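You operate a simulated robot arm through the tools that you are given. There is no shell and no other tool. Be economical: measure what you need, move in short steps, check, and stop when the job is done.

You run a simulated two-armed robot. Do the job below in one go: nothing can be reset, and whatever is moved stays where it is left.

Task
Pick up the empty card cone with one hand, pass it to the other hand and put it on the top of the stand's ledge. Set down upright: empty card cone.

The check looks at the end state, three seconds after you hand in, the way a careful person would. Anything else that was tipped, shoved, dropped, spilled or broken makes it a failure.

Robot
Two 7-joint arms with two-finger parallel grippers on one trunk, on a base that drives. Base frame: it is fixed to the floor where the robot stands at the start and does not move with it; the origin is under the middle of the robot, x ahead of it, y to its left, z up; the surface under the hand at the start is at about z = 74. Lengths are in cm, angles in degrees, forces in N, time in s.
The left shoulder is at the start at [2, 17, 115.3], the right one opposite. With the tool pointing down near the work surface each hand reaches from about 10 to 66 cm from the robot's upright axis, wherever it stands, measured 20 degrees to its own side. Places, roughly: top of the stand's ledge (15x82 cm) [300, -174, 136]. Payload 3.8 kg a hand.
The TCP of each hand is the grasp point between the finger pads, 3 cm short of the fingertips. In the tool frame z runs along the fingers and y along their closing line. The gripper opens to 11 cm. The fingers are 2 cm wide and 1 cm thick; the gripper's body (4.8 by 11.2 cm) begins 5.5 cm behind the TCP.
Orientation is told as [roll, pitch, yaw] about the base's x, y, z axes, in that order, counted from this pose: with the fingers straight down and closing along the base's y, the tool's x points along the base's -x, its y along +y and its z along -z.

Tools
- The arms move only by the tool apply_moves. It takes "left_motion", "right_motion" or both (then of equal length, played together; a hand with none holds still); each is a list of rows, each a list of 7 numbers: the closure, from 0 (fully open) to 1 (shut), then the shift along the tool's x, y, z in mm, then the turn, a rotation vector about the tool's x, y, z in degrees. In form: [[grip, tx, ty, tz, ax, ay, az], ...]. A call has 1 to 12 rows; each row shifts and turns the commanded pose from where the row before left it, along the tool's axes as they then stand. A row lasts 0.2 s, in which the tool goes at most 5 cm and 8.6 degrees; a call with a longer step from one row to the next is refused whole, and so is a gripper value outside its range. Where a pose cannot be reached the arm comes as near as it can. A force on the tool above 40 N (or 10 N above the force at the start of the call, whichever is more), or a blocked arm, ends the call early, and 0.2 s more pass. The fingers move at their own pace (about 7.2 cm/s each) and stop on an object; they squeeze with about 25 N. The grip force told is the motor's: it shows also when the fingers shut on nothing. Time passes only in rows, and 0.2 s behind the last, so rows that do not move let the fingers close. The reply holds the time, the measured pose of the TCP, the force on the tool along the base axes, the opening and the grip force, in the units named above and with some noise, with the torque about the TCP (base axes, N m) and any sound that the robot's microphone picked up.
- Cameras (640 x 400 px; columns grow to the right, rows downward): "scene" is now at [10.66, -1.66, 129.82]; the picture's right is [-0.21, -0.98, 0.00], its down [-0.61, 0.13, -0.78] and it looks along [0.77, -0.16, -0.62] (base axes); focal length 258 px, centre (320, 200). "left" rides on the left gripper at [7.2, -1.7, -10.3] in its tool frame; the picture's right is [0.23, 0.97, 0.00], its down [-0.76, 0.18, -0.62] and it looks along [-0.61, 0.14, 0.78] (tool axes); focal length 222 px, centre (320, 200). "right" rides on the right gripper at [7.2, 1.7, -10.3] in its tool frame; the picture's right is [-0.23, 0.97, 0.00], its down [-0.76, -0.18, -0.62] and it looks along [-0.61, -0.14, 0.78] (tool axes); focal length 222 px, centre (320, 200). There is no depth. A picture from a camera that has moved, and an enlarged one, comes with that camera's place and axes in the base frame and with its lens.
- grab_frame(camera): a new picture of that camera. No time passes.
- raise_lower(by): slides the trunk up (or, below 0, down) by that many cm; the arms and the scene camera ride with it, the base frame stays. It gives what a move gives, with no picture.
- drive_base(legs): drives the robot by 1 to 6 legs, each [ahead, turn to the left] in cm and degrees, along the robot's own axes; the way and the turn of a leg run together, so that a leg with both is an arc; at most 150 cm and 180 degrees a leg. The arms and the cameras ride along, it lands a little off, and it stops where it bumps. It gives what a move gives.
- turn_head(pan, tilt): turns the head with the scene camera to pan (to the left, within 80 degrees either way) and tilt (down, from -29 to 69), counted from straight ahead of the robot. It gives what a move gives.
- enlarge(camera, box): a new picture of the part [left, top, right, bottom] of that camera's present view, enlarged. No time passes.
- finish_job(): hands the job in; it is judged then, once.

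Work in short steps. Places have to be worked out from the pictures, the camera data and where the tool is seen: move nearer, look again, correct. Check each grasp and each placing, and mend what went wrong. You have 120 turns and 88 pictures in all, those below and enlarged ones among them. Open the grippers and draw the arms clear of the work before you hand the job in, unless the task says otherwise; then end with one line.

The tools are called after "Emit:" as name(argument=value, ...) on one line, values as JSON. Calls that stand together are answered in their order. apply_moves: Moves the arms, as the interface text tells. Its arguments: {"type":"object","properties":{"left_motion":{"type":"array"},"right_motion":{"type":"array"}},"required":[]} The other tools are called the same way: raise_lower (by) slides the trunk up or down; drive_base (legs) drives the base; turn_head (pan, tilt) turns the head that bears the scene camera; grab_frame (camera) takes a picture; enlarge (camera, box) takes an enlarged picture of a part of a camera's view; finish_job () hands the job in.

At the start:

```text
clock: 0.0
left_position: [46.75, 13.3, 107.15]
left_ee_rot: [0.0, 0.1, 0.1]
left_contact_force: [-0.1, -0.4, 0.3]
left_ft_torque: [0.0, 0.0, -0.01]
left_grip_width: 10.99
left_gripper_force: 0.0
right_position: [47.87, -26.31, 106.99]
right_ee_rot: [0.0, 0.0, 0.1]
right_contact_force: [-0.3, -0.1, 1.2]
right_ft_torque: [0.0, 0.02, 0.02]
right_grip_width: 11.01
right_gripper_force: 0.1
trunk travel left (down, up): [-25.0, 32.0]
robot x, y, heading: [0.18, -0.27, -0.2]
head pan, tilt: [-11.9, 38.3]
```

scene: 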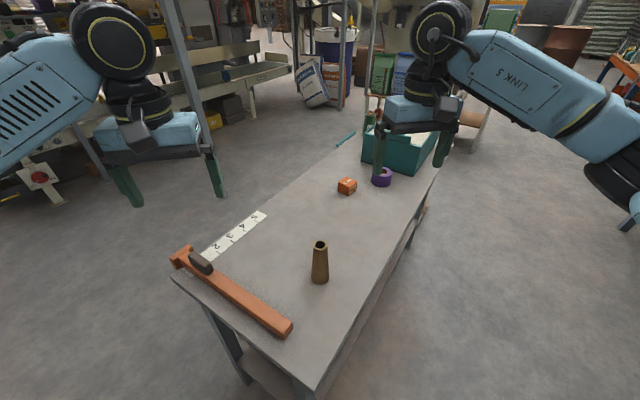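
right: 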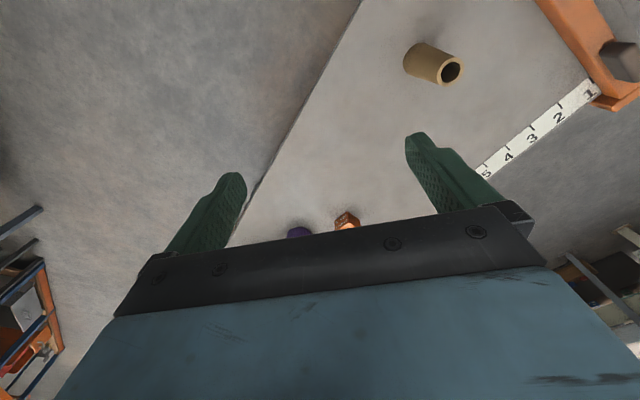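
left: 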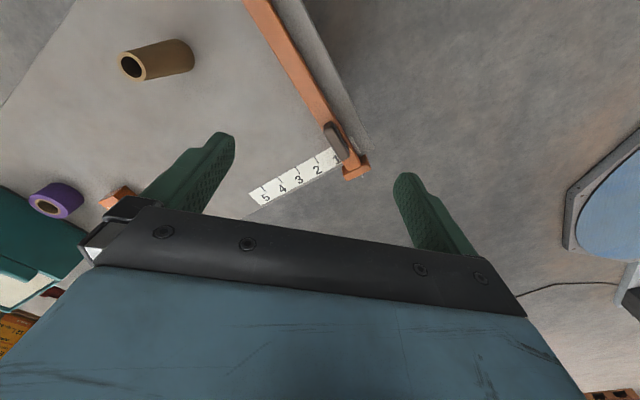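

The cone stands at about [48.5, -9.4], about 13 cm tall. I look at it closer, and toward the ledge.

Emit:
enlarge(camera="scene", box=[240, 200, 400, 300])

Emit:
turn_head(pan=-30, tilt=5)

Emit:
grab_frame(camera="scene")

```text
4.00 times, centred on (320, 250) of scene
camera zoom: at [10.66, -1.66, 129.82], right [-0.21, -0.98, 0.0], down [-0.61, 0.13, -0.78], along [0.77, -0.16, -0.62], focal length 1034 px, centre (320, 0)
```

zoom: 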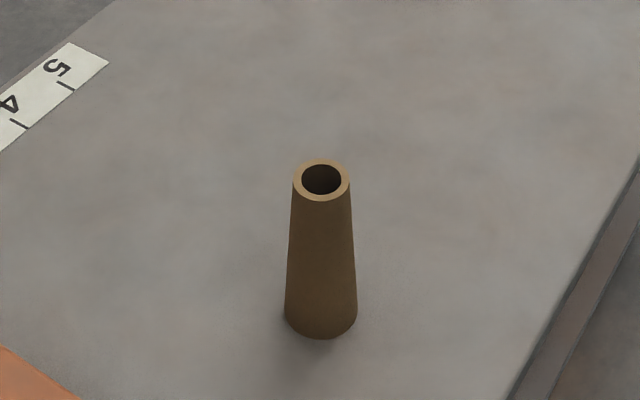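

```text
clock: 1.0
left_position: [46.88, 13.3, 107.13]
left_ee_rot: [0.0, 0.0, 0.0]
left_contact_force: [-0.4, 0.8, 0.8]
left_ft_torque: [0.02, 0.0, -0.01]
left_grip_width: 11.04
left_gripper_force: 0.1
right_position: [47.87, -26.26, 107.07]
right_ee_rot: [0.0, 0.0, -0.1]
right_contact_force: [-0.5, -0.3, -0.7]
right_ft_torque: [-0.02, 0.0, 0.01]
right_grip_width: 10.98
right_gripper_force: 0.1
trunk travel left (down, up): [-25.0, 32.0]
robot x, y, heading: [0.5, 0.23, -0.1]
head pan, tilt: [-30.0, 5.0]
```

```text
83 pictures are left
camera scene: at [10.19, -4.48, 135.14], right [-0.5, -0.87, 0.0], down [-0.08, 0.04, -1.0], along [0.86, -0.5, -0.09], focal length 258 px, centre (320, 200)
```

scene: 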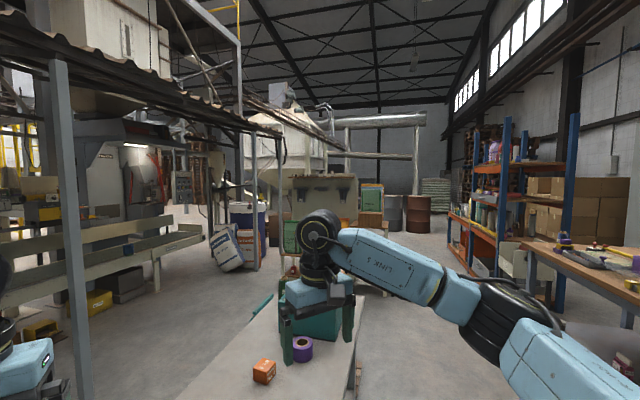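

I enlarge the region where the ledge should be.

Emit:
enlarge(camera="scene", box=[200, 120, 440, 270])

```text
2.67 times, centred on (320, 195) of scene
camera zoom: at [10.19, -4.48, 135.14], right [-0.5, -0.87, 0.0], down [-0.08, 0.04, -1.0], along [0.86, -0.5, -0.09], focal length 689 px, centre (320, 213)
```

zoom: 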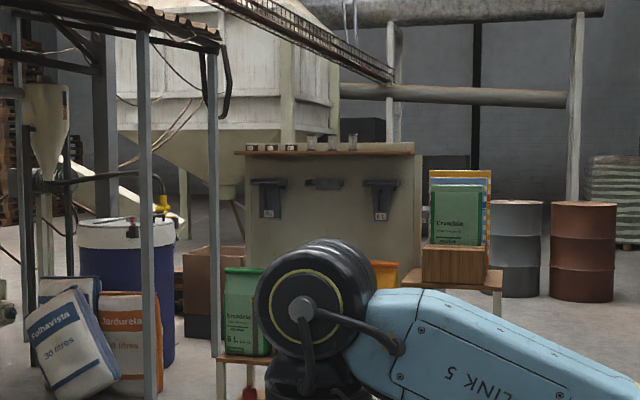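

The ledge is the plywood top of the cream panel, with cups on it; there seems to be free room at its right end. First the pick: I move the right hand above the cone at about [48.2, -9.4].

Emit:
apply_moves(right_motion=[[0, -1, 42, 20, 0, 0, 0], [0, -1, 42, 20, 0, 0, 0], [0, -1, 42, 20, 0, 0, 0], [0, -1, 42, 20, 0, 0, 0], [0, 0, 0, 0, 0, 0, 0]])

Emit:
grab_frame(camera="right")

Emit:
turn_head(pan=-8, tilt=40)

Emit:
grab_frame(camera="scene")

```text
clock: 2.2
left_position: [46.93, 13.29, 107.07]
left_ee_rot: [0.1, 0.0, 0.1]
left_contact_force: [0.0, 0.3, -0.3]
left_ft_torque: [-0.01, -0.01, 0.0]
left_grip_width: 11.01
left_gripper_force: 0.0
right_position: [48.01, -9.53, 99.2]
right_ee_rot: [0.0, -0.1, -0.1]
right_contact_force: [0.5, 0.4, -0.3]
right_ft_torque: [-0.01, -0.03, -0.02]
right_grip_width: 11.02
right_gripper_force: 0.1
trunk travel left (down, up): [-25.0, 32.0]
robot x, y, heading: [-0.21, -0.13, 0.2]
head pan, tilt: [-30.0, 5.0]
```

```text
81 pictures are left
camera right: at [40.67, -7.78, 109.63], right [0.23, 0.97, 0.0], down [0.76, -0.18, 0.62], along [0.61, -0.14, -0.78], focal length 222 px, centre (320, 200)
```

right: 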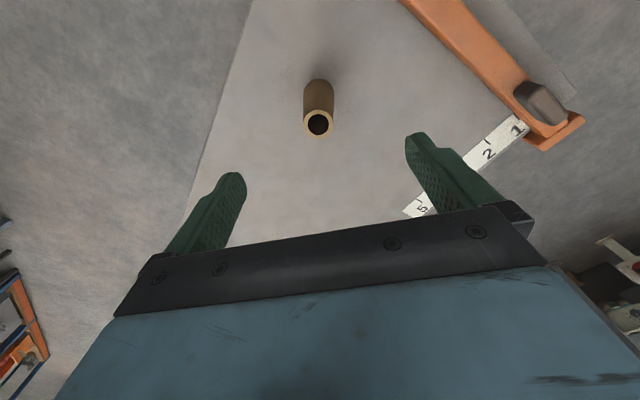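

```text
clock: 3.2
left_position: [46.84, 13.28, 107.1]
left_ee_rot: [0.0, 0.0, 0.1]
left_contact_force: [-0.5, 0.3, -0.1]
left_ft_torque: [0.0, 0.01, 0.0]
left_grip_width: 11.04
left_gripper_force: 0.1
right_position: [48.01, -9.45, 99.29]
right_ee_rot: [0.0, -0.1, 0.0]
right_contact_force: [-0.3, -0.5, -0.6]
right_ft_torque: [0.04, 0.01, 0.0]
right_grip_width: 11.0
right_gripper_force: 0.0
trunk travel left (down, up): [-25.0, 32.0]
robot x, y, heading: [0.09, 0.08, 0.0]
head pan, tilt: [-8.0, 40.0]
```

```text
80 pictures are left
camera scene: at [10.65, -1.08, 129.58], right [-0.14, -0.99, 0.0], down [-0.64, 0.09, -0.77], along [0.76, -0.11, -0.64], focal length 258 px, centre (320, 200)
```

scene: 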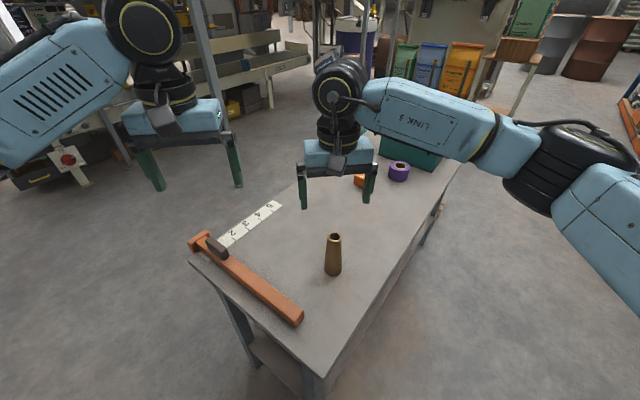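

Both cameras agree: the rim centre is at about [48.3, -9.6, 87]. I descend to z≈85.6 with the fingers open.

Emit:
apply_moves(right_motion=[[0, -3, -1, 34, 0, 0, 0], [0, 0, 0, 34, 0, 0, 0], [0, 0, 0, 34, 0, 0, 0], [0, 0, 0, 34, 0, 0, 0], [0, 0, 0, 0, 0, 0, 0]])

Emit:
grab_frame(camera="right")

Emit:
enlarge(camera="scene", box=[240, 180, 400, 280])

```text
clock: 4.4
left_position: [46.8, 13.29, 107.12]
left_ee_rot: [0.0, 0.0, 0.1]
left_contact_force: [0.3, 0.8, 0.1]
left_ft_torque: [0.02, 0.02, 0.0]
left_grip_width: 11.01
left_gripper_force: 0.0
right_position: [48.42, -9.38, 85.4]
right_ee_rot: [0.0, 0.0, -0.1]
right_contact_force: [0.3, -0.2, -0.1]
right_ft_torque: [0.0, -0.01, 0.01]
right_grip_width: 11.01
right_gripper_force: 0.0
trunk travel left (down, up): [-25.0, 32.0]
robot x, y, heading: [-0.32, -0.34, -0.1]
head pan, tilt: [-8.0, 40.0]
```

```text
79 pictures are left
camera right: at [41.1, -7.73, 95.73], right [0.23, 0.97, 0.0], down [0.76, -0.18, 0.62], along [0.61, -0.14, -0.78], focal length 222 px, centre (320, 200)
```

right: 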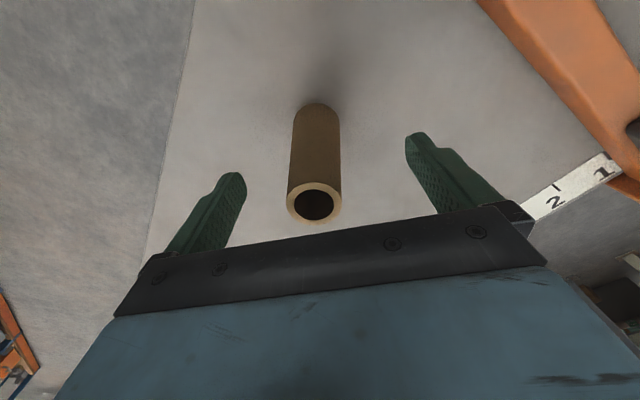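

```text
4.00 times, centred on (320, 230) of scene
camera zoom: at [10.64, -1.07, 129.58], right [-0.14, -0.99, 0.0], down [-0.64, 0.09, -0.77], along [0.76, -0.11, -0.64], focal length 1034 px, centre (320, 80)
```

zoom: 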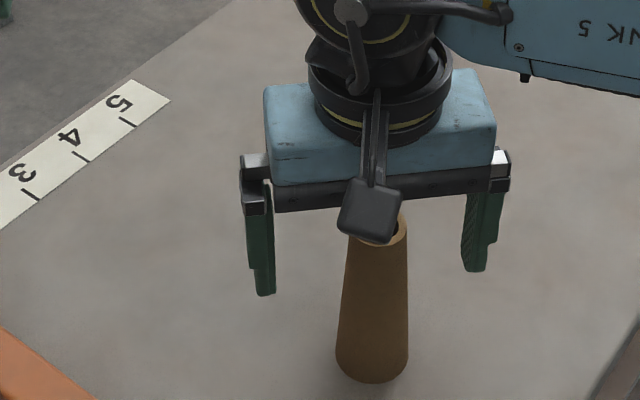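

The cone is centred between the fingers; I close them.

Emit:
apply_moves(right_motion=[[1, 0, 0, 0, 0, 0, 0], [1, 0, 0, 0, 0, 0, 0], [1, 0, 0, 0, 0, 0, 0], [1, 0, 0, 0, 0, 0, 0], [1, 0, 0, 0, 0, 0, 0]])

```text
clock: 5.6
left_position: [46.84, 13.34, 107.11]
left_ee_rot: [0.0, 0.1, 0.1]
left_contact_force: [-0.6, -0.3, 0.8]
left_ft_torque: [-0.01, 0.02, -0.02]
left_grip_width: 10.99
left_gripper_force: 0.1
right_position: [48.36, -9.35, 85.47]
right_ee_rot: [0.0, 0.0, 0.0]
right_contact_force: [-0.3, 0.0, -0.2]
right_ft_torque: [-0.02, 0.05, -0.01]
right_grip_width: 3.52
right_gripper_force: 24.9
trunk travel left (down, up): [-25.0, 32.0]
robot x, y, heading: [0.01, 0.07, -0.3]
head pan, tilt: [-8.0, 40.0]
```

Gripped at 3.5 cm. I lift it gently.

Emit:
apply_moves(right_motion=[[1, 0, 0, -15, 0, 0, 0], [1, 0, 0, -25, 0, 0, 0], [1, 0, 0, -35, 0, 0, 0], [1, 0, 0, -35, 0, 0, 0], [1, 0, 0, -35, 0, 0, 0], [1, 0, 0, -35, 0, 0, 0], [1, 0, 0, -35, 0, 0, 0], [1, 0, 0, -20, 0, 0, 0], [1, 0, 0, 0, 0, 0, 0]])

Emit:
grab_frame(camera="scene")

Emit:
grab_frame(camera="right")

```text
clock: 7.6
left_position: [46.88, 13.28, 107.08]
left_ee_rot: [-0.1, -0.1, 0.0]
left_contact_force: [0.0, 0.0, 0.6]
left_ft_torque: [-0.01, 0.02, 0.01]
left_grip_width: 11.0
left_gripper_force: 0.1
right_position: [48.53, -9.83, 108.89]
right_ee_rot: [0.0, 0.2, -0.1]
right_contact_force: [-0.5, 0.0, -0.3]
right_ft_torque: [0.0, 0.02, -0.01]
right_grip_width: 3.49
right_gripper_force: 24.9
trunk travel left (down, up): [-25.0, 32.0]
robot x, y, heading: [-0.22, 0.21, 0.0]
head pan, tilt: [-8.0, 40.0]
```

```text
77 pictures are left
camera scene: at [10.66, -1.07, 129.57], right [-0.14, -0.99, 0.0], down [-0.64, 0.09, -0.77], along [0.76, -0.11, -0.64], focal length 258 px, centre (320, 200)
```

scene: 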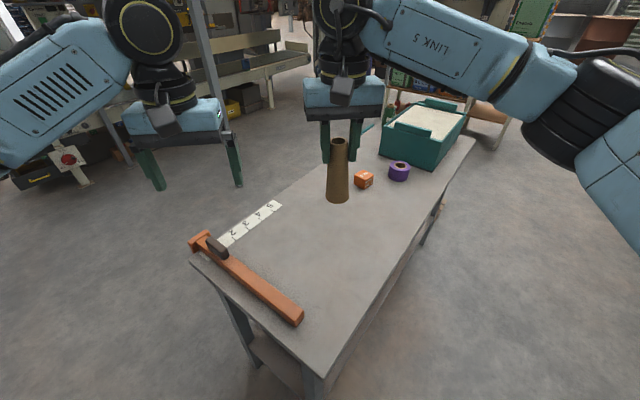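

```text
76 pictures are left
camera right: at [41.26, -8.12, 119.17], right [0.23, 0.97, 0.0], down [0.76, -0.18, 0.62], along [0.61, -0.14, -0.78], focal length 222 px, centre (320, 200)
```

right: 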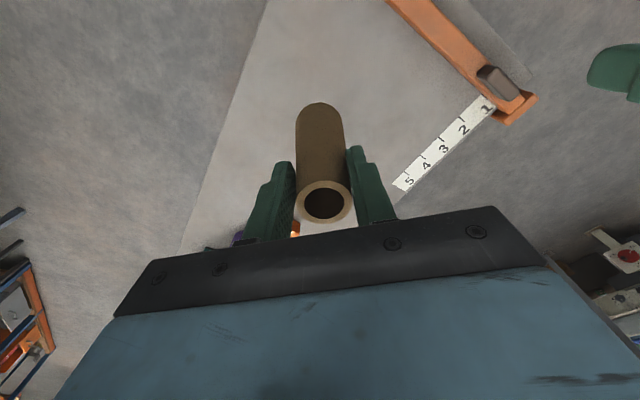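

The cone is held upright, bottom at about z = 97.5. I shift the right hand 5 cm ahead while the left yaws, then pitches, to point at the cone from the left with fingers nearly level.

Emit:
apply_moves(left_motion=[[0, 0, 0, 0, 0, 0, 7.86], [0, 0, 0, 0, 0, 0, 7.86], [0, 0, 0, 0, 0, 0, 7.86], [0, 0, 0, 0, 0, 0, 7.86], [0, 0, 0, 0, 0, 0, 7.86], [0, 0, 0, 0, 0, 0, 7.86], [0, 0, 0, 0, 0, 0, 7.86], [0, 0, 0, 0, 0, 0, 0]], right_motion=[[1, -10, 0, 0, 0, 0, 0], [1, -10, 0, 0, 0, 0, 0], [1, -10, 0, 0, 0, 0, 0], [1, -10, 0, 0, 0, 0, 0], [1, -10, 0, 0, 0, 0, 0], [1, 0, 0, 0, 0, 0, 0], [1, 0, 0, 0, 0, 0, 0], [1, 0, 0, 0, 0, 0, 0]])

Emit:
apply_moves(left_motion=[[0, 0, 0, 0, 0, -8, 0], [0, 0, 0, 0, 0, -8, 0], [0, 0, 0, 0, 0, -8, 0], [0, 0, 0, 0, 0, -8, 0], [0, 0, 0, 0, 0, -8, 0], [0, 0, 0, 0, 0, -8, 0], [0, 0, 0, 0, 0, -8, 0], [0, 0, 0, 0, 0, -8, 0], [0, 0, 0, 0, 0, -8, 0], [0, 0, 0, 0, 0, -8, 0], [0, 0, 0, 0, 0, 0, 0]])

Emit:
grab_frame(camera="scene")

```text
clock: 9.4
left_position: [46.78, 13.19, 107.11]
left_ee_rot: [-0.1, 0.0, -55.1]
left_contact_force: [0.5, 0.2, -0.3]
left_ft_torque: [0.02, -0.02, -0.02]
left_grip_width: 11.01
left_gripper_force: 0.0
right_position: [53.45, -9.62, 108.88]
right_ee_rot: [0.1, 0.1, 0.0]
right_contact_force: [-0.7, 0.3, 0.0]
right_ft_torque: [0.0, -0.01, -0.01]
right_grip_width: 3.48
right_gripper_force: 25.1
trunk travel left (down, up): [-25.0, 32.0]
robot x, y, heading: [0.0, 0.04, 0.1]
head pan, tilt: [-8.0, 40.0]
```

```text
clock: 11.8
left_position: [46.81, 13.17, 107.14]
left_ee_rot: [0.1, -80.1, -55.1]
left_contact_force: [0.3, -0.7, -0.3]
left_ft_torque: [-0.02, 0.01, 0.01]
left_grip_width: 10.99
left_gripper_force: 0.0
right_position: [53.55, -9.62, 108.99]
right_ee_rot: [0.0, 0.0, 0.1]
right_contact_force: [-0.4, -0.7, -1.1]
right_ft_torque: [-0.01, 0.02, 0.0]
right_grip_width: 3.47
right_gripper_force: 25.0
trunk travel left (down, up): [-25.0, 32.0]
robot x, y, heading: [-0.06, 0.2, 0.0]
head pan, tilt: [-8.0, 40.0]
```

```text
75 pictures are left
camera scene: at [10.66, -1.08, 129.57], right [-0.14, -0.99, 0.0], down [-0.64, 0.09, -0.77], along [0.76, -0.11, -0.64], focal length 258 px, centre (320, 200)
```

scene: 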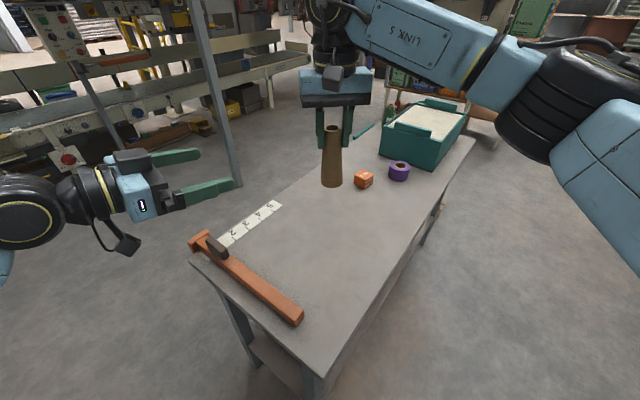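

The left hand points at the cone as intended. I line it up laterally and advance part way, then check with the left camera.

Emit:
apply_moves(left_motion=[[0, 4, -26, 10, 0, 0, 0], [0, 4, -26, 20, 0, 0, 0], [0, 5, -25, 30, 0, 0, 0], [0, 0, 0, 30, 0, 0, 0], [0, 0, 0, 0, 0, 0, 0]])

Emit:
grab_frame(camera="left")

Emit:
grab_frame(camera="scene")

```text
clock: 13.0
left_position: [45.29, 1.74, 104.33]
left_ee_rot: [0.1, -80.0, -55.1]
left_contact_force: [0.2, -0.6, 0.7]
left_ft_torque: [0.01, -0.01, -0.03]
left_grip_width: 10.99
left_gripper_force: 0.0
right_position: [53.37, -9.48, 108.98]
right_ee_rot: [0.0, -0.1, 0.0]
right_contact_force: [0.3, 0.1, -0.3]
right_ft_torque: [0.02, 0.01, 0.0]
right_grip_width: 3.47
right_gripper_force: 26.0
trunk travel left (down, up): [-25.0, 32.0]
robot x, y, heading: [0.26, 0.27, -0.1]
head pan, tilt: [-8.0, 40.0]
```

```text
74 pictures are left
camera left: at [37.48, 10.07, 98.85], right [0.77, 0.59, -0.22], down [-0.13, 0.5, 0.86], along [0.62, -0.64, 0.46], focal length 222 px, centre (320, 200)
```

left: 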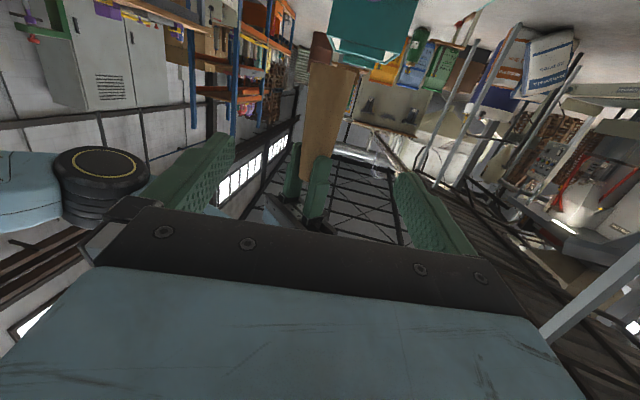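

```text
73 pictures are left
camera scene: at [10.63, -1.06, 129.58], right [-0.14, -0.99, 0.0], down [-0.64, 0.09, -0.77], along [0.76, -0.11, -0.64], focal length 258 px, centre (320, 200)
```

scene: 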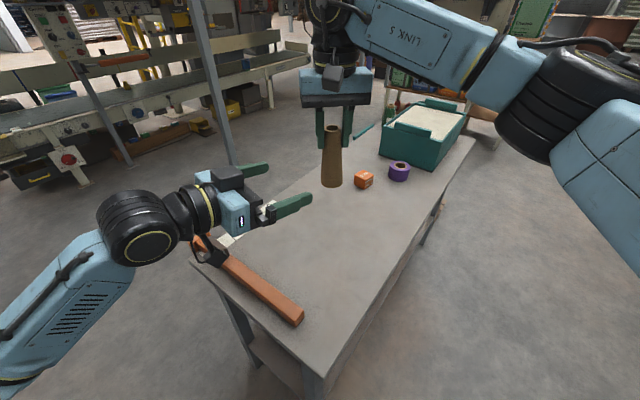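

The cone lies between the left fingers' lines, about 14 cm ahead. I advance to it with a few mm of lateral trim.

Emit:
apply_moves(left_motion=[[0, 0, 3, 35, 0, 0, 0], [0, 0, 0, 35, 0, 0, 0], [0, 0, 0, 35, 0, 0, 0], [0, 0, 0, 35, 0, 0, 0], [0, 0, 0, 0, 0, 0, 0]])

Emit:
grab_frame(camera="left")

Emit:
enlarge(camera="scene", box=[200, 60, 440, 210])

```text
clock: 14.2
left_position: [53.59, -9.2, 101.72]
left_ee_rot: [0.2, -80.0, -55.2]
left_contact_force: [-0.1, 0.3, -0.6]
left_ft_torque: [-0.03, -0.02, 0.02]
left_grip_width: 10.98
left_gripper_force: 0.1
right_position: [53.45, -9.61, 108.94]
right_ee_rot: [0.0, 0.1, 0.0]
right_contact_force: [0.9, -0.1, 0.5]
right_ft_torque: [0.0, 0.0, -0.03]
right_grip_width: 3.46
right_gripper_force: 25.3
trunk travel left (down, up): [-25.0, 32.0]
robot x, y, heading: [0.06, -0.28, -0.1]
head pan, tilt: [-8.0, 40.0]
```

```text
72 pictures are left
camera left: at [45.79, -0.91, 96.34], right [0.77, 0.59, -0.22], down [-0.13, 0.5, 0.86], along [0.62, -0.64, 0.46], focal length 222 px, centre (320, 200)
```

left: 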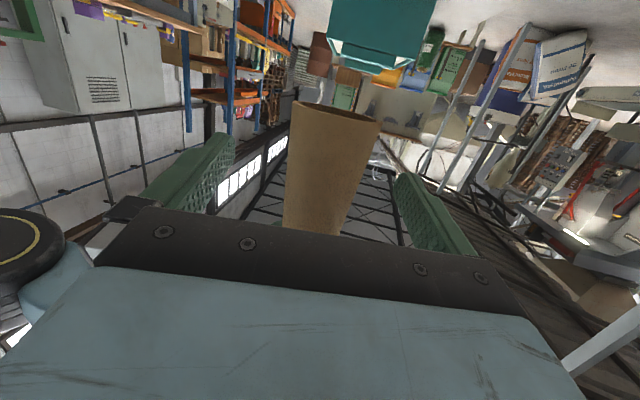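

```text
2.67 times, centred on (320, 135) of scene
camera zoom: at [10.64, -1.04, 129.57], right [-0.14, -0.99, 0.0], down [-0.64, 0.09, -0.77], along [0.76, -0.11, -0.64], focal length 689 px, centre (320, 373)
```

zoom: 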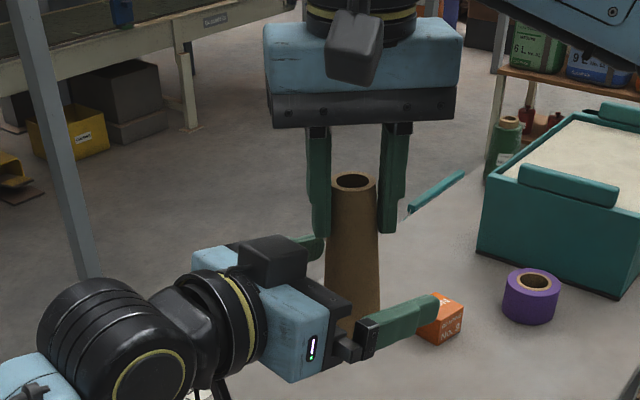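

The left fingers straddle the lower half of the cone. I close the left hand while the right holds.

Emit:
apply_moves(left_motion=[[1, 0, 0, 0, 0, 0, 0], [1, 0, 0, 0, 0, 0, 0], [1, 0, 0, 0, 0, 0, 0], [1, 0, 0, 0, 0, 0, 0], [1, 0, 0, 0, 0, 0, 0]])

Emit:
grab_frame(camera="left")

Emit:
enlarge(camera="scene", box=[200, 60, 440, 210])

```text
clock: 15.4
left_position: [53.64, -9.19, 101.73]
left_ee_rot: [-0.1, -80.0, -54.9]
left_contact_force: [1.5, 0.5, 1.1]
left_ft_torque: [0.01, 0.04, -0.07]
left_grip_width: 4.02
left_gripper_force: 25.3
right_position: [53.46, -9.58, 108.88]
right_ee_rot: [-0.1, 0.0, 0.1]
right_contact_force: [-2.3, -0.9, 0.6]
right_ft_torque: [-0.02, 0.1, 0.05]
right_grip_width: 3.51
right_gripper_force: 25.1
trunk travel left (down, up): [-25.0, 32.0]
robot x, y, heading: [0.29, -0.2, 0.2]
head pan, tilt: [-8.0, 40.0]
```

```text
70 pictures are left
camera left: at [45.79, -0.89, 96.33], right [0.77, 0.59, -0.22], down [-0.13, 0.5, 0.86], along [0.62, -0.64, 0.46], focal length 222 px, centre (320, 200)
```

left: 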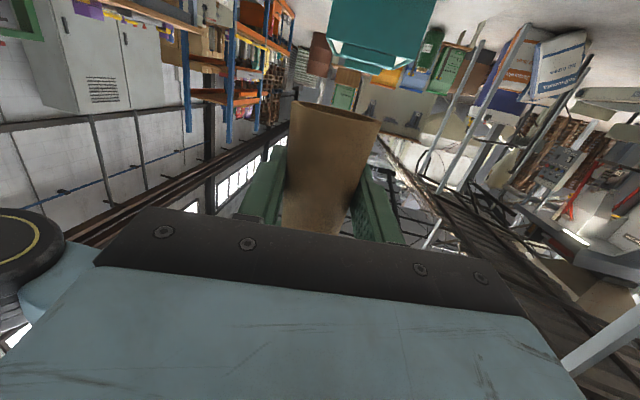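

```text
2.67 times, centred on (320, 135) of scene
camera zoom: at [10.65, -1.07, 129.57], right [-0.14, -0.99, 0.0], down [-0.64, 0.09, -0.77], along [0.76, -0.11, -0.64], focal length 689 px, centre (320, 373)
```

zoom: 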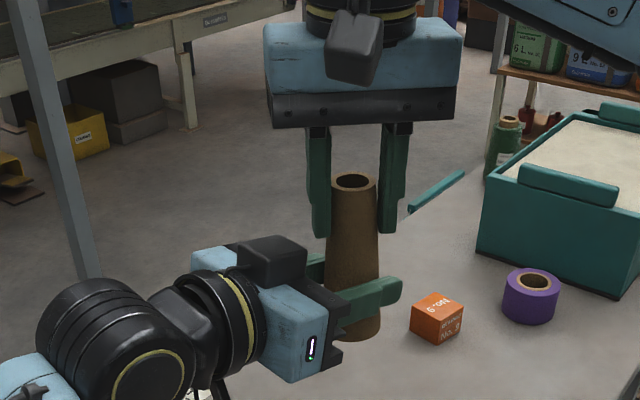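

Both hands hold the cone (left at 4.0 cm, 25 N). I open the right hand and then draw it straight up.

Emit:
apply_moves(right_motion=[[0.6, 0, 0, 0, 0, 0, 0], [0.3, 0, 0, 0, 0, 0, 0], [0, 0, 0, 0, 0, 0, 0], [0, 0, 0, 0, 0, 0, 0], [0, 0, 0, -30, 0, 0, 0], [0, 0, 0, -40, 0, 0, 0], [0, 0, 0, -40, 0, 0, 0], [0, 0, 0, 0, 0, 0, 0]])

Emit:
grab_frame(camera="scene")

Emit:
grab_frame(camera="left")

```text
clock: 17.2
left_position: [53.6, -9.17, 101.64]
left_ee_rot: [0.0, -80.1, -55.0]
left_contact_force: [-0.3, -0.2, 0.8]
left_ft_torque: [-0.02, 0.05, -0.01]
left_grip_width: 4.0
left_gripper_force: 24.9
right_position: [53.59, -9.73, 120.13]
right_ee_rot: [0.0, 0.0, 0.0]
right_contact_force: [0.7, 0.5, 0.2]
right_ft_torque: [0.0, 0.03, 0.02]
right_grip_width: 11.01
right_gripper_force: 0.1
trunk travel left (down, up): [-25.0, 32.0]
robot x, y, heading: [0.3, -0.04, -0.0]
head pan, tilt: [-8.0, 40.0]
```

```text
68 pictures are left
camera scene: at [10.68, -1.09, 129.57], right [-0.14, -0.99, 0.0], down [-0.64, 0.09, -0.77], along [0.76, -0.11, -0.64], focal length 258 px, centre (320, 200)
```

scene: 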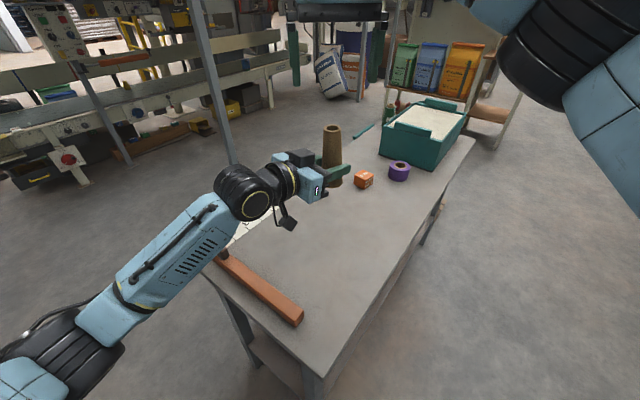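

```text
67 pictures are left
camera left: at [45.81, -0.92, 96.32], right [0.77, 0.59, -0.22], down [-0.13, 0.5, 0.86], along [0.62, -0.64, 0.46], focal length 222 px, centre (320, 200)
```

left: 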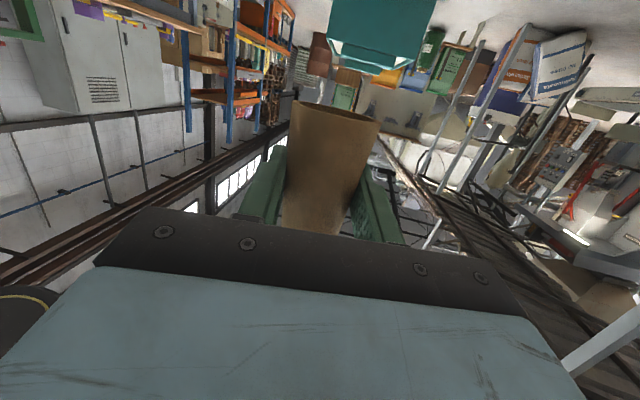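

Transfer succeeded: the left hand alone holds the cone upright. I pull the right arm back to its side, raise the trunk fully (ledge at 136), and then survey the way.

Emit:
apply_moves(right_motion=[[0, 30, -35, 0, 0, 0, 0], [0, 30, -35, 0, 0, 0, 0], [0, 30, -35, 0, 0, 0, 0], [0, 30, -35, 0, 0, 0, 0], [0, 30, -30, 0, 0, 0, 0], [0, 20, -20, 0, 0, 0, 0]])

Emit:
raise_lower(by=31)

Emit:
turn_head(pan=-35, tilt=25)

Emit:
grab_frame(camera="scene")

Emit:
turn_head(pan=-75, tilt=35)

Emit:
grab_frame(camera="scene")

```text
clock: 18.6
left_position: [53.5, -9.18, 101.8]
left_ee_rot: [0.2, -80.0, -55.1]
left_contact_force: [0.2, 0.5, 0.6]
left_ft_torque: [-0.01, 0.0, 0.0]
left_grip_width: 4.0
left_gripper_force: 24.9
right_position: [36.79, -28.83, 119.91]
right_ee_rot: [0.0, 0.0, 0.0]
right_contact_force: [-0.6, 0.3, -0.1]
right_ft_torque: [0.02, 0.04, 0.01]
right_grip_width: 10.99
right_gripper_force: 0.0
trunk travel left (down, up): [-25.0, 32.0]
robot x, y, heading: [0.08, -0.25, -0.3]
head pan, tilt: [-8.0, 40.0]
```

```text
clock: 21.7
left_position: [53.54, -9.26, 132.7]
left_ee_rot: [0.1, -79.9, -54.9]
left_contact_force: [0.0, 0.2, -1.2]
left_ft_torque: [-0.02, 0.01, 0.0]
left_grip_width: 3.97
left_gripper_force: 24.7
right_position: [36.83, -28.84, 151.0]
right_ee_rot: [0.1, 0.0, 0.0]
right_contact_force: [-0.6, 0.4, -0.1]
right_ft_torque: [0.0, 0.01, 0.03]
right_grip_width: 10.99
right_gripper_force: 0.0
trunk travel left (down, up): [-56.0, 1.0]
robot x, y, heading: [-0.06, 0.09, -0.2]
head pan, tilt: [-8.0, 40.0]
```

```text
clock: 22.6
left_position: [53.7, -9.24, 132.7]
left_ee_rot: [0.1, -80.0, -54.9]
left_contact_force: [0.6, -0.1, 0.2]
left_ft_torque: [-0.03, -0.04, 0.01]
left_grip_width: 3.96
left_gripper_force: 25.0
right_position: [36.92, -28.8, 150.91]
right_ee_rot: [0.0, 0.0, 0.0]
right_contact_force: [0.0, -0.5, -1.7]
right_ft_torque: [-0.01, -0.02, 0.01]
right_grip_width: 10.98
right_gripper_force: 0.1
trunk travel left (down, up): [-56.0, 1.0]
robot x, y, heading: [0.26, 0.05, -0.1]
head pan, tilt: [-35.0, 25.0]
```

```text
66 pictures are left
camera scene: at [9.79, -5.17, 162.9], right [-0.57, -0.82, 0.0], down [-0.35, 0.24, -0.91], along [0.74, -0.52, -0.42], focal length 258 px, centre (320, 200)
```

scene: 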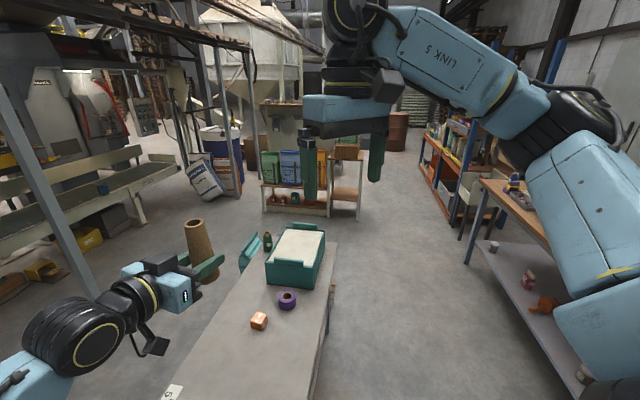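

```text
clock: 23.7
left_position: [53.69, -9.21, 132.73]
left_ee_rot: [-0.1, -80.0, -54.9]
left_contact_force: [-0.2, -0.5, 0.1]
left_ft_torque: [0.0, 0.0, 0.02]
left_grip_width: 3.96
left_gripper_force: 25.4
right_position: [36.85, -28.77, 150.96]
right_ee_rot: [0.0, 0.1, 0.0]
right_contact_force: [-0.2, 0.3, 0.5]
right_ft_torque: [0.02, 0.02, 0.02]
right_grip_width: 10.98
right_gripper_force: 0.1
trunk travel left (down, up): [-56.0, 1.0]
robot x, y, heading: [-0.07, 0.39, -0.1]
head pan, tilt: [-75.0, 35.0]
```

```text
65 pictures are left
camera scene: at [4.52, -8.39, 161.33], right [-0.97, -0.26, 0.0], down [-0.15, 0.55, -0.82], along [0.21, -0.79, -0.57], focal length 258 px, centre (320, 200)
```

scene: 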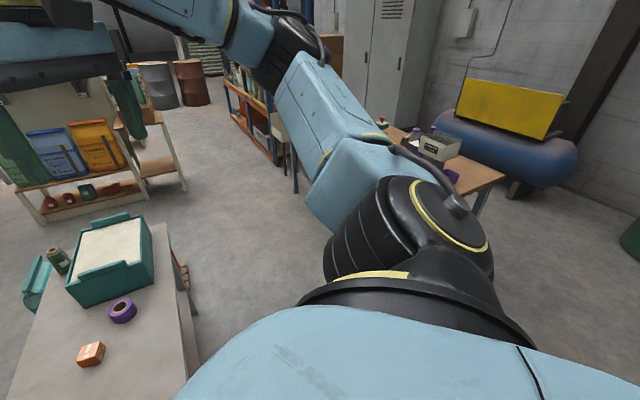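

The stand faces back toward me at heading about -40°, and a corridor about 136 cm wide runs right of the table. I back off a little and turn right.

Emit:
drive_base(legs=[[-18, 0], [0, -90]])

Emit:
turn_head(pan=0, tilt=35)

Emit:
grab_frame(camera="scene")

```text
clock: 28.9
left_position: [-24.66, -54.11, 132.76]
left_ee_rot: [-0.1, -80.0, -142.1]
left_contact_force: [0.0, 0.7, 0.1]
left_ft_torque: [0.02, 0.01, 0.0]
left_grip_width: 3.91
left_gripper_force: 24.8
right_position: [-44.93, -38.12, 150.93]
right_ee_rot: [0.0, 0.0, -87.2]
right_contact_force: [-0.1, -0.1, 0.9]
right_ft_torque: [-0.03, 0.02, 0.0]
right_grip_width: 10.98
right_gripper_force: 0.0
trunk travel left (down, up): [-56.0, 1.0]
robot x, y, heading: [-18.09, 0.09, -86.9]
head pan, tilt: [-75.0, 35.0]
```

```text
clock: 30.4
left_position: [-24.66, -53.98, 132.81]
left_ee_rot: [-0.1, -80.0, -141.9]
left_contact_force: [-0.2, 1.1, -0.3]
left_ft_torque: [0.01, -0.01, 0.01]
left_grip_width: 3.89
left_gripper_force: 24.3
right_position: [-44.88, -38.3, 150.94]
right_ee_rot: [0.2, 0.0, -87.2]
right_contact_force: [-0.6, 0.2, 0.4]
right_ft_torque: [0.02, -0.02, 0.02]
right_grip_width: 11.01
right_gripper_force: 0.1
trunk travel left (down, up): [-56.0, 1.0]
robot x, y, heading: [-18.15, 0.04, -86.9]
head pan, tilt: [0.0, 35.0]
```

```text
64 pictures are left
camera scene: at [-17.35, -10.77, 161.33], right [-1.0, -0.05, 0.0], down [-0.03, 0.57, -0.82], along [0.04, -0.82, -0.57], focal length 258 px, centre (320, 200)
```

scene: 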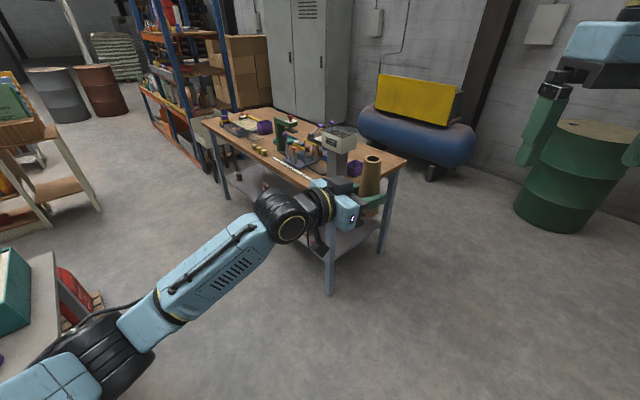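

The grip width is creeping down (4.02→3.89), so I check the cone in the left camera.

Emit:
grab_frame(camera="left")

Emit:
enlarge(camera="scene", box=[300, 140, 420, 260])

```text
63 pictures are left
camera left: at [-16.52, -45.71, 127.32], right [0.63, -0.74, -0.22], down [0.49, 0.16, 0.86], along [-0.6, -0.65, 0.46], focal length 222 px, centre (320, 200)
```

left: 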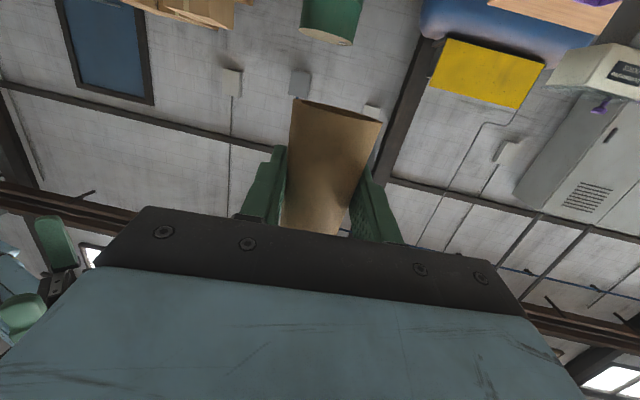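

```text
3.33 times, centred on (360, 200) of scene
camera zoom: at [-17.35, -10.77, 161.33], right [-1.0, -0.05, 0.0], down [-0.03, 0.57, -0.82], along [0.04, -0.82, -0.57], focal length 862 px, centre (187, 200)
```

zoom: 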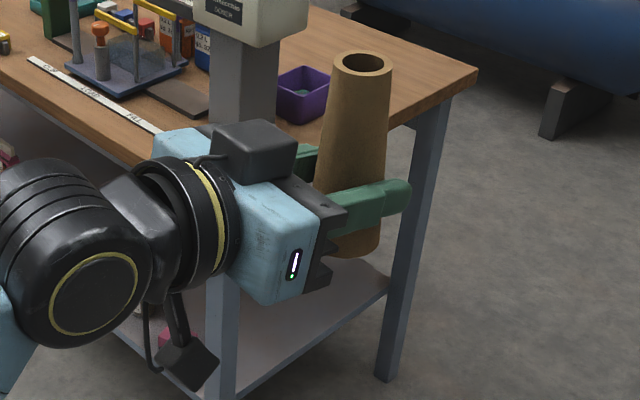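

The cone hasn't moved in the grip; the card just seems to give slowly. I bound the squeeze by commanding a closure of 0.66 (about 3.74 cm) and read the force.

Emit:
apply_moves(left_motion=[[0.66, 0, 0, 0, 0, 0, 0], [0.66, 0, 0, 0, 0, 0, 0]])

```text
clock: 30.9
left_position: [-24.66, -53.96, 132.83]
left_ee_rot: [0.0, -80.0, -142.1]
left_contact_force: [-0.8, 0.3, -0.1]
left_ft_torque: [0.0, 0.01, 0.02]
left_grip_width: 3.88
left_gripper_force: 25.0
right_position: [-44.86, -38.29, 150.86]
right_ee_rot: [-0.1, 0.0, -87.3]
right_contact_force: [-1.0, 0.4, 0.0]
right_ft_torque: [0.0, -0.01, -0.01]
right_grip_width: 10.99
right_gripper_force: 0.1
trunk travel left (down, up): [-56.0, 1.0]
robot x, y, heading: [-18.37, 0.0, -87.1]
head pan, tilt: [0.0, 35.0]
```

Force stays at 25 N but the squeeze is now bounded. I drive 46 cm, turn to heading -42° and go 110 cm down the corridor's middle.

Emit:
drive_base(legs=[[46, 0], [0, 45], [110, 0]])

Emit:
turn_head(pan=15, tilt=25)

Emit:
grab_frame(camera="scene")

```text
clock: 41.1
left_position: [101.21, -163.51, 132.75]
left_ee_rot: [0.0, -80.0, -96.9]
left_contact_force: [0.8, -0.3, 0.5]
left_ft_torque: [-0.02, 0.0, 0.0]
left_grip_width: 3.87
left_gripper_force: 25.2
right_position: [75.79, -166.67, 150.87]
right_ee_rot: [-0.1, 0.0, -42.0]
right_contact_force: [0.0, 0.3, 0.1]
right_ft_torque: [0.0, -0.03, 0.01]
right_grip_width: 10.99
right_gripper_force: 0.1
trunk travel left (down, up): [-56.0, 1.0]
robot x, y, heading: [67.76, -120.83, -42.3]
head pan, tilt: [0.0, 35.0]
```

```text
clock: 41.8
left_position: [101.14, -163.41, 132.74]
left_ee_rot: [0.0, -80.1, -96.9]
left_contact_force: [0.3, -0.2, -0.2]
left_ft_torque: [0.02, 0.01, 0.05]
left_grip_width: 3.87
left_gripper_force: 24.9
right_position: [75.65, -166.71, 150.93]
right_ee_rot: [0.0, -0.1, -42.0]
right_contact_force: [-0.5, 0.8, 1.1]
right_ft_torque: [-0.01, -0.01, -0.01]
right_grip_width: 11.0
right_gripper_force: 0.0
trunk travel left (down, up): [-56.0, 1.0]
robot x, y, heading: [67.28, -120.69, -41.9]
head pan, tilt: [15.0, 25.0]
```

```text
61 pictures are left
camera scene: at [77.4, -126.16, 162.9], right [-0.45, -0.89, 0.0], down [-0.38, 0.19, -0.91], along [0.81, -0.41, -0.42], focal length 258 px, centre (320, 200)
```

scene: 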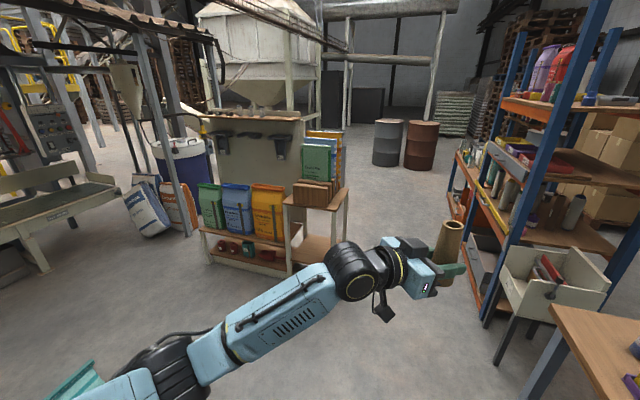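

Width is stable now. I enlarge the stand to read its geometry.

Emit:
enlarge(camera="scene", box=[180, 90, 380, 290])

Emit:
enlarge(camera="scene", box=[190, 90, 350, 150])

```text
2.00 times, centred on (280, 190) of scene
camera zoom: at [77.4, -126.16, 162.9], right [-0.45, -0.89, 0.0], down [-0.38, 0.19, -0.91], along [0.81, -0.41, -0.42], focal length 517 px, centre (400, 220)
```

zoom: 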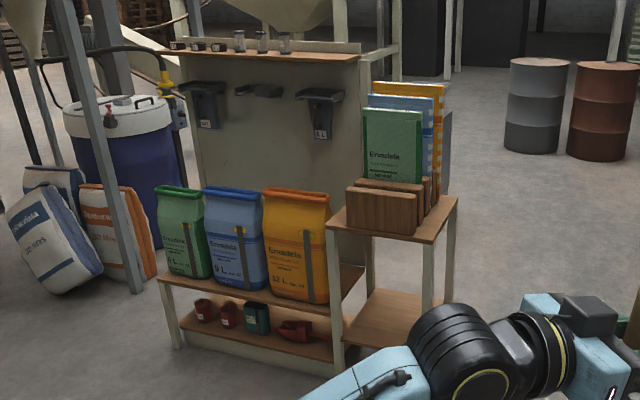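

```text
4.00 times, centred on (270, 120) of scene
camera zoom: at [77.4, -126.16, 162.9], right [-0.45, -0.89, 0.0], down [-0.38, 0.19, -0.91], along [0.81, -0.41, -0.42], focal length 1034 px, centre (520, 520)
```

zoom: 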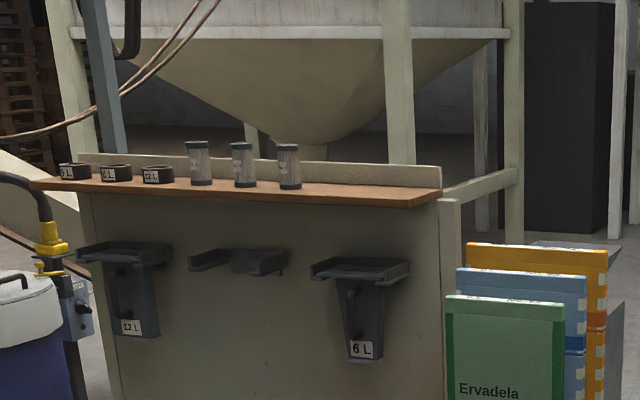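

The stand faces me at heading about -42°; the cups end about 16 cm left of my chosen spot near [279.6, -193], and the front shelf reaches about 25–30 cm ahead of it. Here in the open I set the left hand to point straight ahead and raise it to z≈150.

Emit:
apply_moves(left_motion=[[0.66, -23.9, 16.3, -27.8, 0, 0, 0], [0.66, -23.9, 16.3, -27.8, 0, 0, 0], [0.66, -23.9, 16.3, -27.8, 0, 0, 0], [0.66, -23.9, 16.3, -27.8, 0, 0, 0], [0.66, -23.9, 16.3, -27.8, 0, 0, 0], [0.66, -23.9, 16.3, -27.8, 0, 0, 0], [0.66, 0, 0, 0, 0, 0, 0]])

Emit:
apply_moves(left_motion=[[0.66, 0, 0, 0, -7.74, 0, -1.364], [0.66, 0, 0, 0, -7.74, 0, -1.364], [0.66, 0, 0, 0, -7.74, 0, -1.364], [0.66, 0, 0, 0, -7.74, 0, -1.364], [0.66, 0, 0, 0, -7.74, 0, -1.364], [0.66, 0, 0, 0, -7.74, 0, -1.364], [0.66, 0, 0, 0, -7.74, 0, -1.364], [0.66, 0, 0, 0, 0, 0, 0]])

Emit:
turn_head(pan=5, tilt=25)

Emit:
grab_frame(camera="scene")

```text
clock: 43.4
left_position: [112.81, -150.64, 149.7]
left_ee_rot: [0.0, -80.0, -97.0]
left_contact_force: [0.6, 0.2, -0.3]
left_ft_torque: [0.0, 0.01, -0.01]
left_grip_width: 3.86
left_gripper_force: 25.1
right_position: [75.63, -166.65, 151.01]
right_ee_rot: [0.0, 0.0, -41.9]
right_contact_force: [0.6, 0.2, 0.1]
right_ft_torque: [0.04, 0.02, 0.02]
right_grip_width: 11.0
right_gripper_force: 0.0
trunk travel left (down, up): [-56.0, 1.0]
robot x, y, heading: [67.45, -121.05, -41.8]
head pan, tilt: [15.0, 25.0]
```

```text
clock: 45.2
left_position: [112.69, -150.73, 149.76]
left_ee_rot: [-0.1, -80.0, -41.8]
left_contact_force: [0.3, -0.4, -0.6]
left_ft_torque: [-0.01, -0.01, 0.01]
left_grip_width: 3.85
left_gripper_force: 25.1
right_position: [75.54, -166.68, 150.97]
right_ee_rot: [0.0, 0.0, -42.0]
right_contact_force: [-0.3, -0.2, 0.1]
right_ft_torque: [-0.02, -0.03, -0.03]
right_grip_width: 11.01
right_gripper_force: 0.0
trunk travel left (down, up): [-56.0, 1.0]
robot x, y, heading: [67.53, -120.17, -41.8]
head pan, tilt: [15.0, 25.0]
```

```text
clock: 46.0
left_position: [112.52, -150.82, 149.62]
left_ee_rot: [0.2, -80.0, -42.2]
left_contact_force: [0.3, 0.0, -0.9]
left_ft_torque: [0.02, 0.0, 0.02]
left_grip_width: 3.85
left_gripper_force: 24.7
right_position: [75.69, -166.61, 150.95]
right_ee_rot: [0.1, 0.0, -42.0]
right_contact_force: [0.3, -0.1, -0.4]
right_ft_torque: [0.0, -0.02, 0.02]
right_grip_width: 11.01
right_gripper_force: 0.0
trunk travel left (down, up): [-56.0, 1.0]
robot x, y, heading: [67.32, -120.74, -42.2]
head pan, tilt: [5.0, 25.0]
```

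```text
58 pictures are left
camera scene: at [76.55, -127.51, 162.9], right [-0.6, -0.8, 0.0], down [-0.34, 0.25, -0.91], along [0.72, -0.54, -0.42], focal length 258 px, centre (320, 200)
```

scene: 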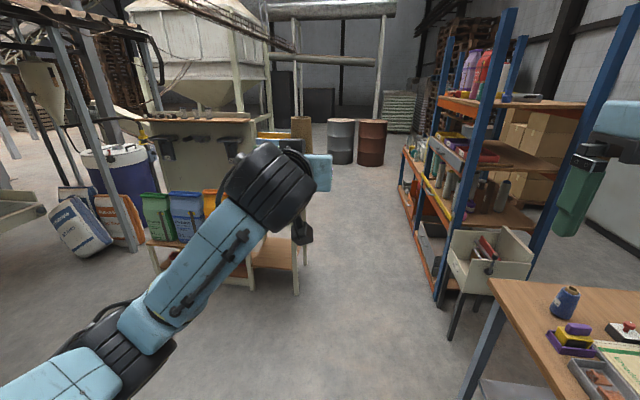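

Hand re-posed. I drive 50 cm ahead, turn left 44° and go 80 cm, then look.

Emit:
drive_base(legs=[[50, 0], [0, 44], [80, 0]])

Emit:
turn_head(pan=-40, tilt=30)

Emit:
grab_frame(camera="scene")

```text
clock: 54.9
left_position: [239.44, -140.23, 149.77]
left_ee_rot: [0.1, -79.9, 2.9]
left_contact_force: [0.6, -0.7, -0.3]
left_ft_torque: [0.02, 0.05, -0.02]
left_grip_width: 3.84
left_gripper_force: 25.5
right_position: [224.4, -177.55, 150.89]
right_ee_rot: [-0.1, 0.0, 3.0]
right_contact_force: [-0.2, 0.3, -0.2]
right_ft_torque: [0.0, 0.01, 0.0]
right_grip_width: 11.0
right_gripper_force: 0.1
trunk travel left (down, up): [-56.0, 1.0]
robot x, y, heading: [186.36, -150.9, 2.7]
head pan, tilt: [5.0, 25.0]
```

```text
clock: 56.0
left_position: [239.51, -140.16, 149.74]
left_ee_rot: [0.2, -79.9, 2.8]
left_contact_force: [0.8, 0.1, -0.2]
left_ft_torque: [-0.03, -0.04, 0.01]
left_grip_width: 3.89
left_gripper_force: 25.0
right_position: [224.46, -177.56, 151.04]
right_ee_rot: [-0.1, 0.0, 3.0]
right_contact_force: [-0.1, 0.2, -0.3]
right_ft_torque: [-0.02, -0.01, 0.01]
right_grip_width: 11.0
right_gripper_force: 0.1
trunk travel left (down, up): [-56.0, 1.0]
robot x, y, heading: [186.12, -150.62, 3.2]
head pan, tilt: [-40.0, 30.0]
```

```text
57 pictures are left
camera scene: at [195.68, -156.02, 162.11], right [-0.6, -0.8, 0.0], down [-0.4, 0.3, -0.87], along [0.69, -0.52, -0.5], focal length 258 px, centre (320, 200)
```

scene: 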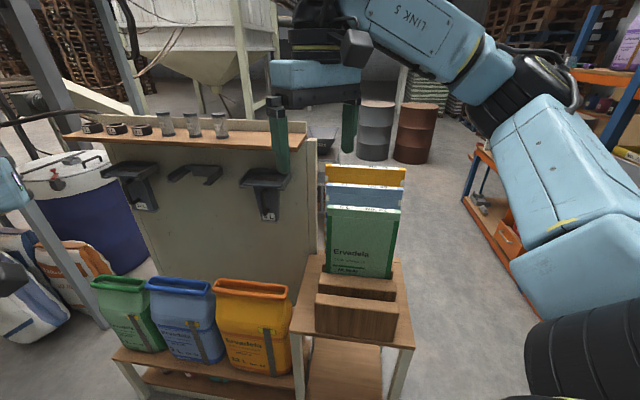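

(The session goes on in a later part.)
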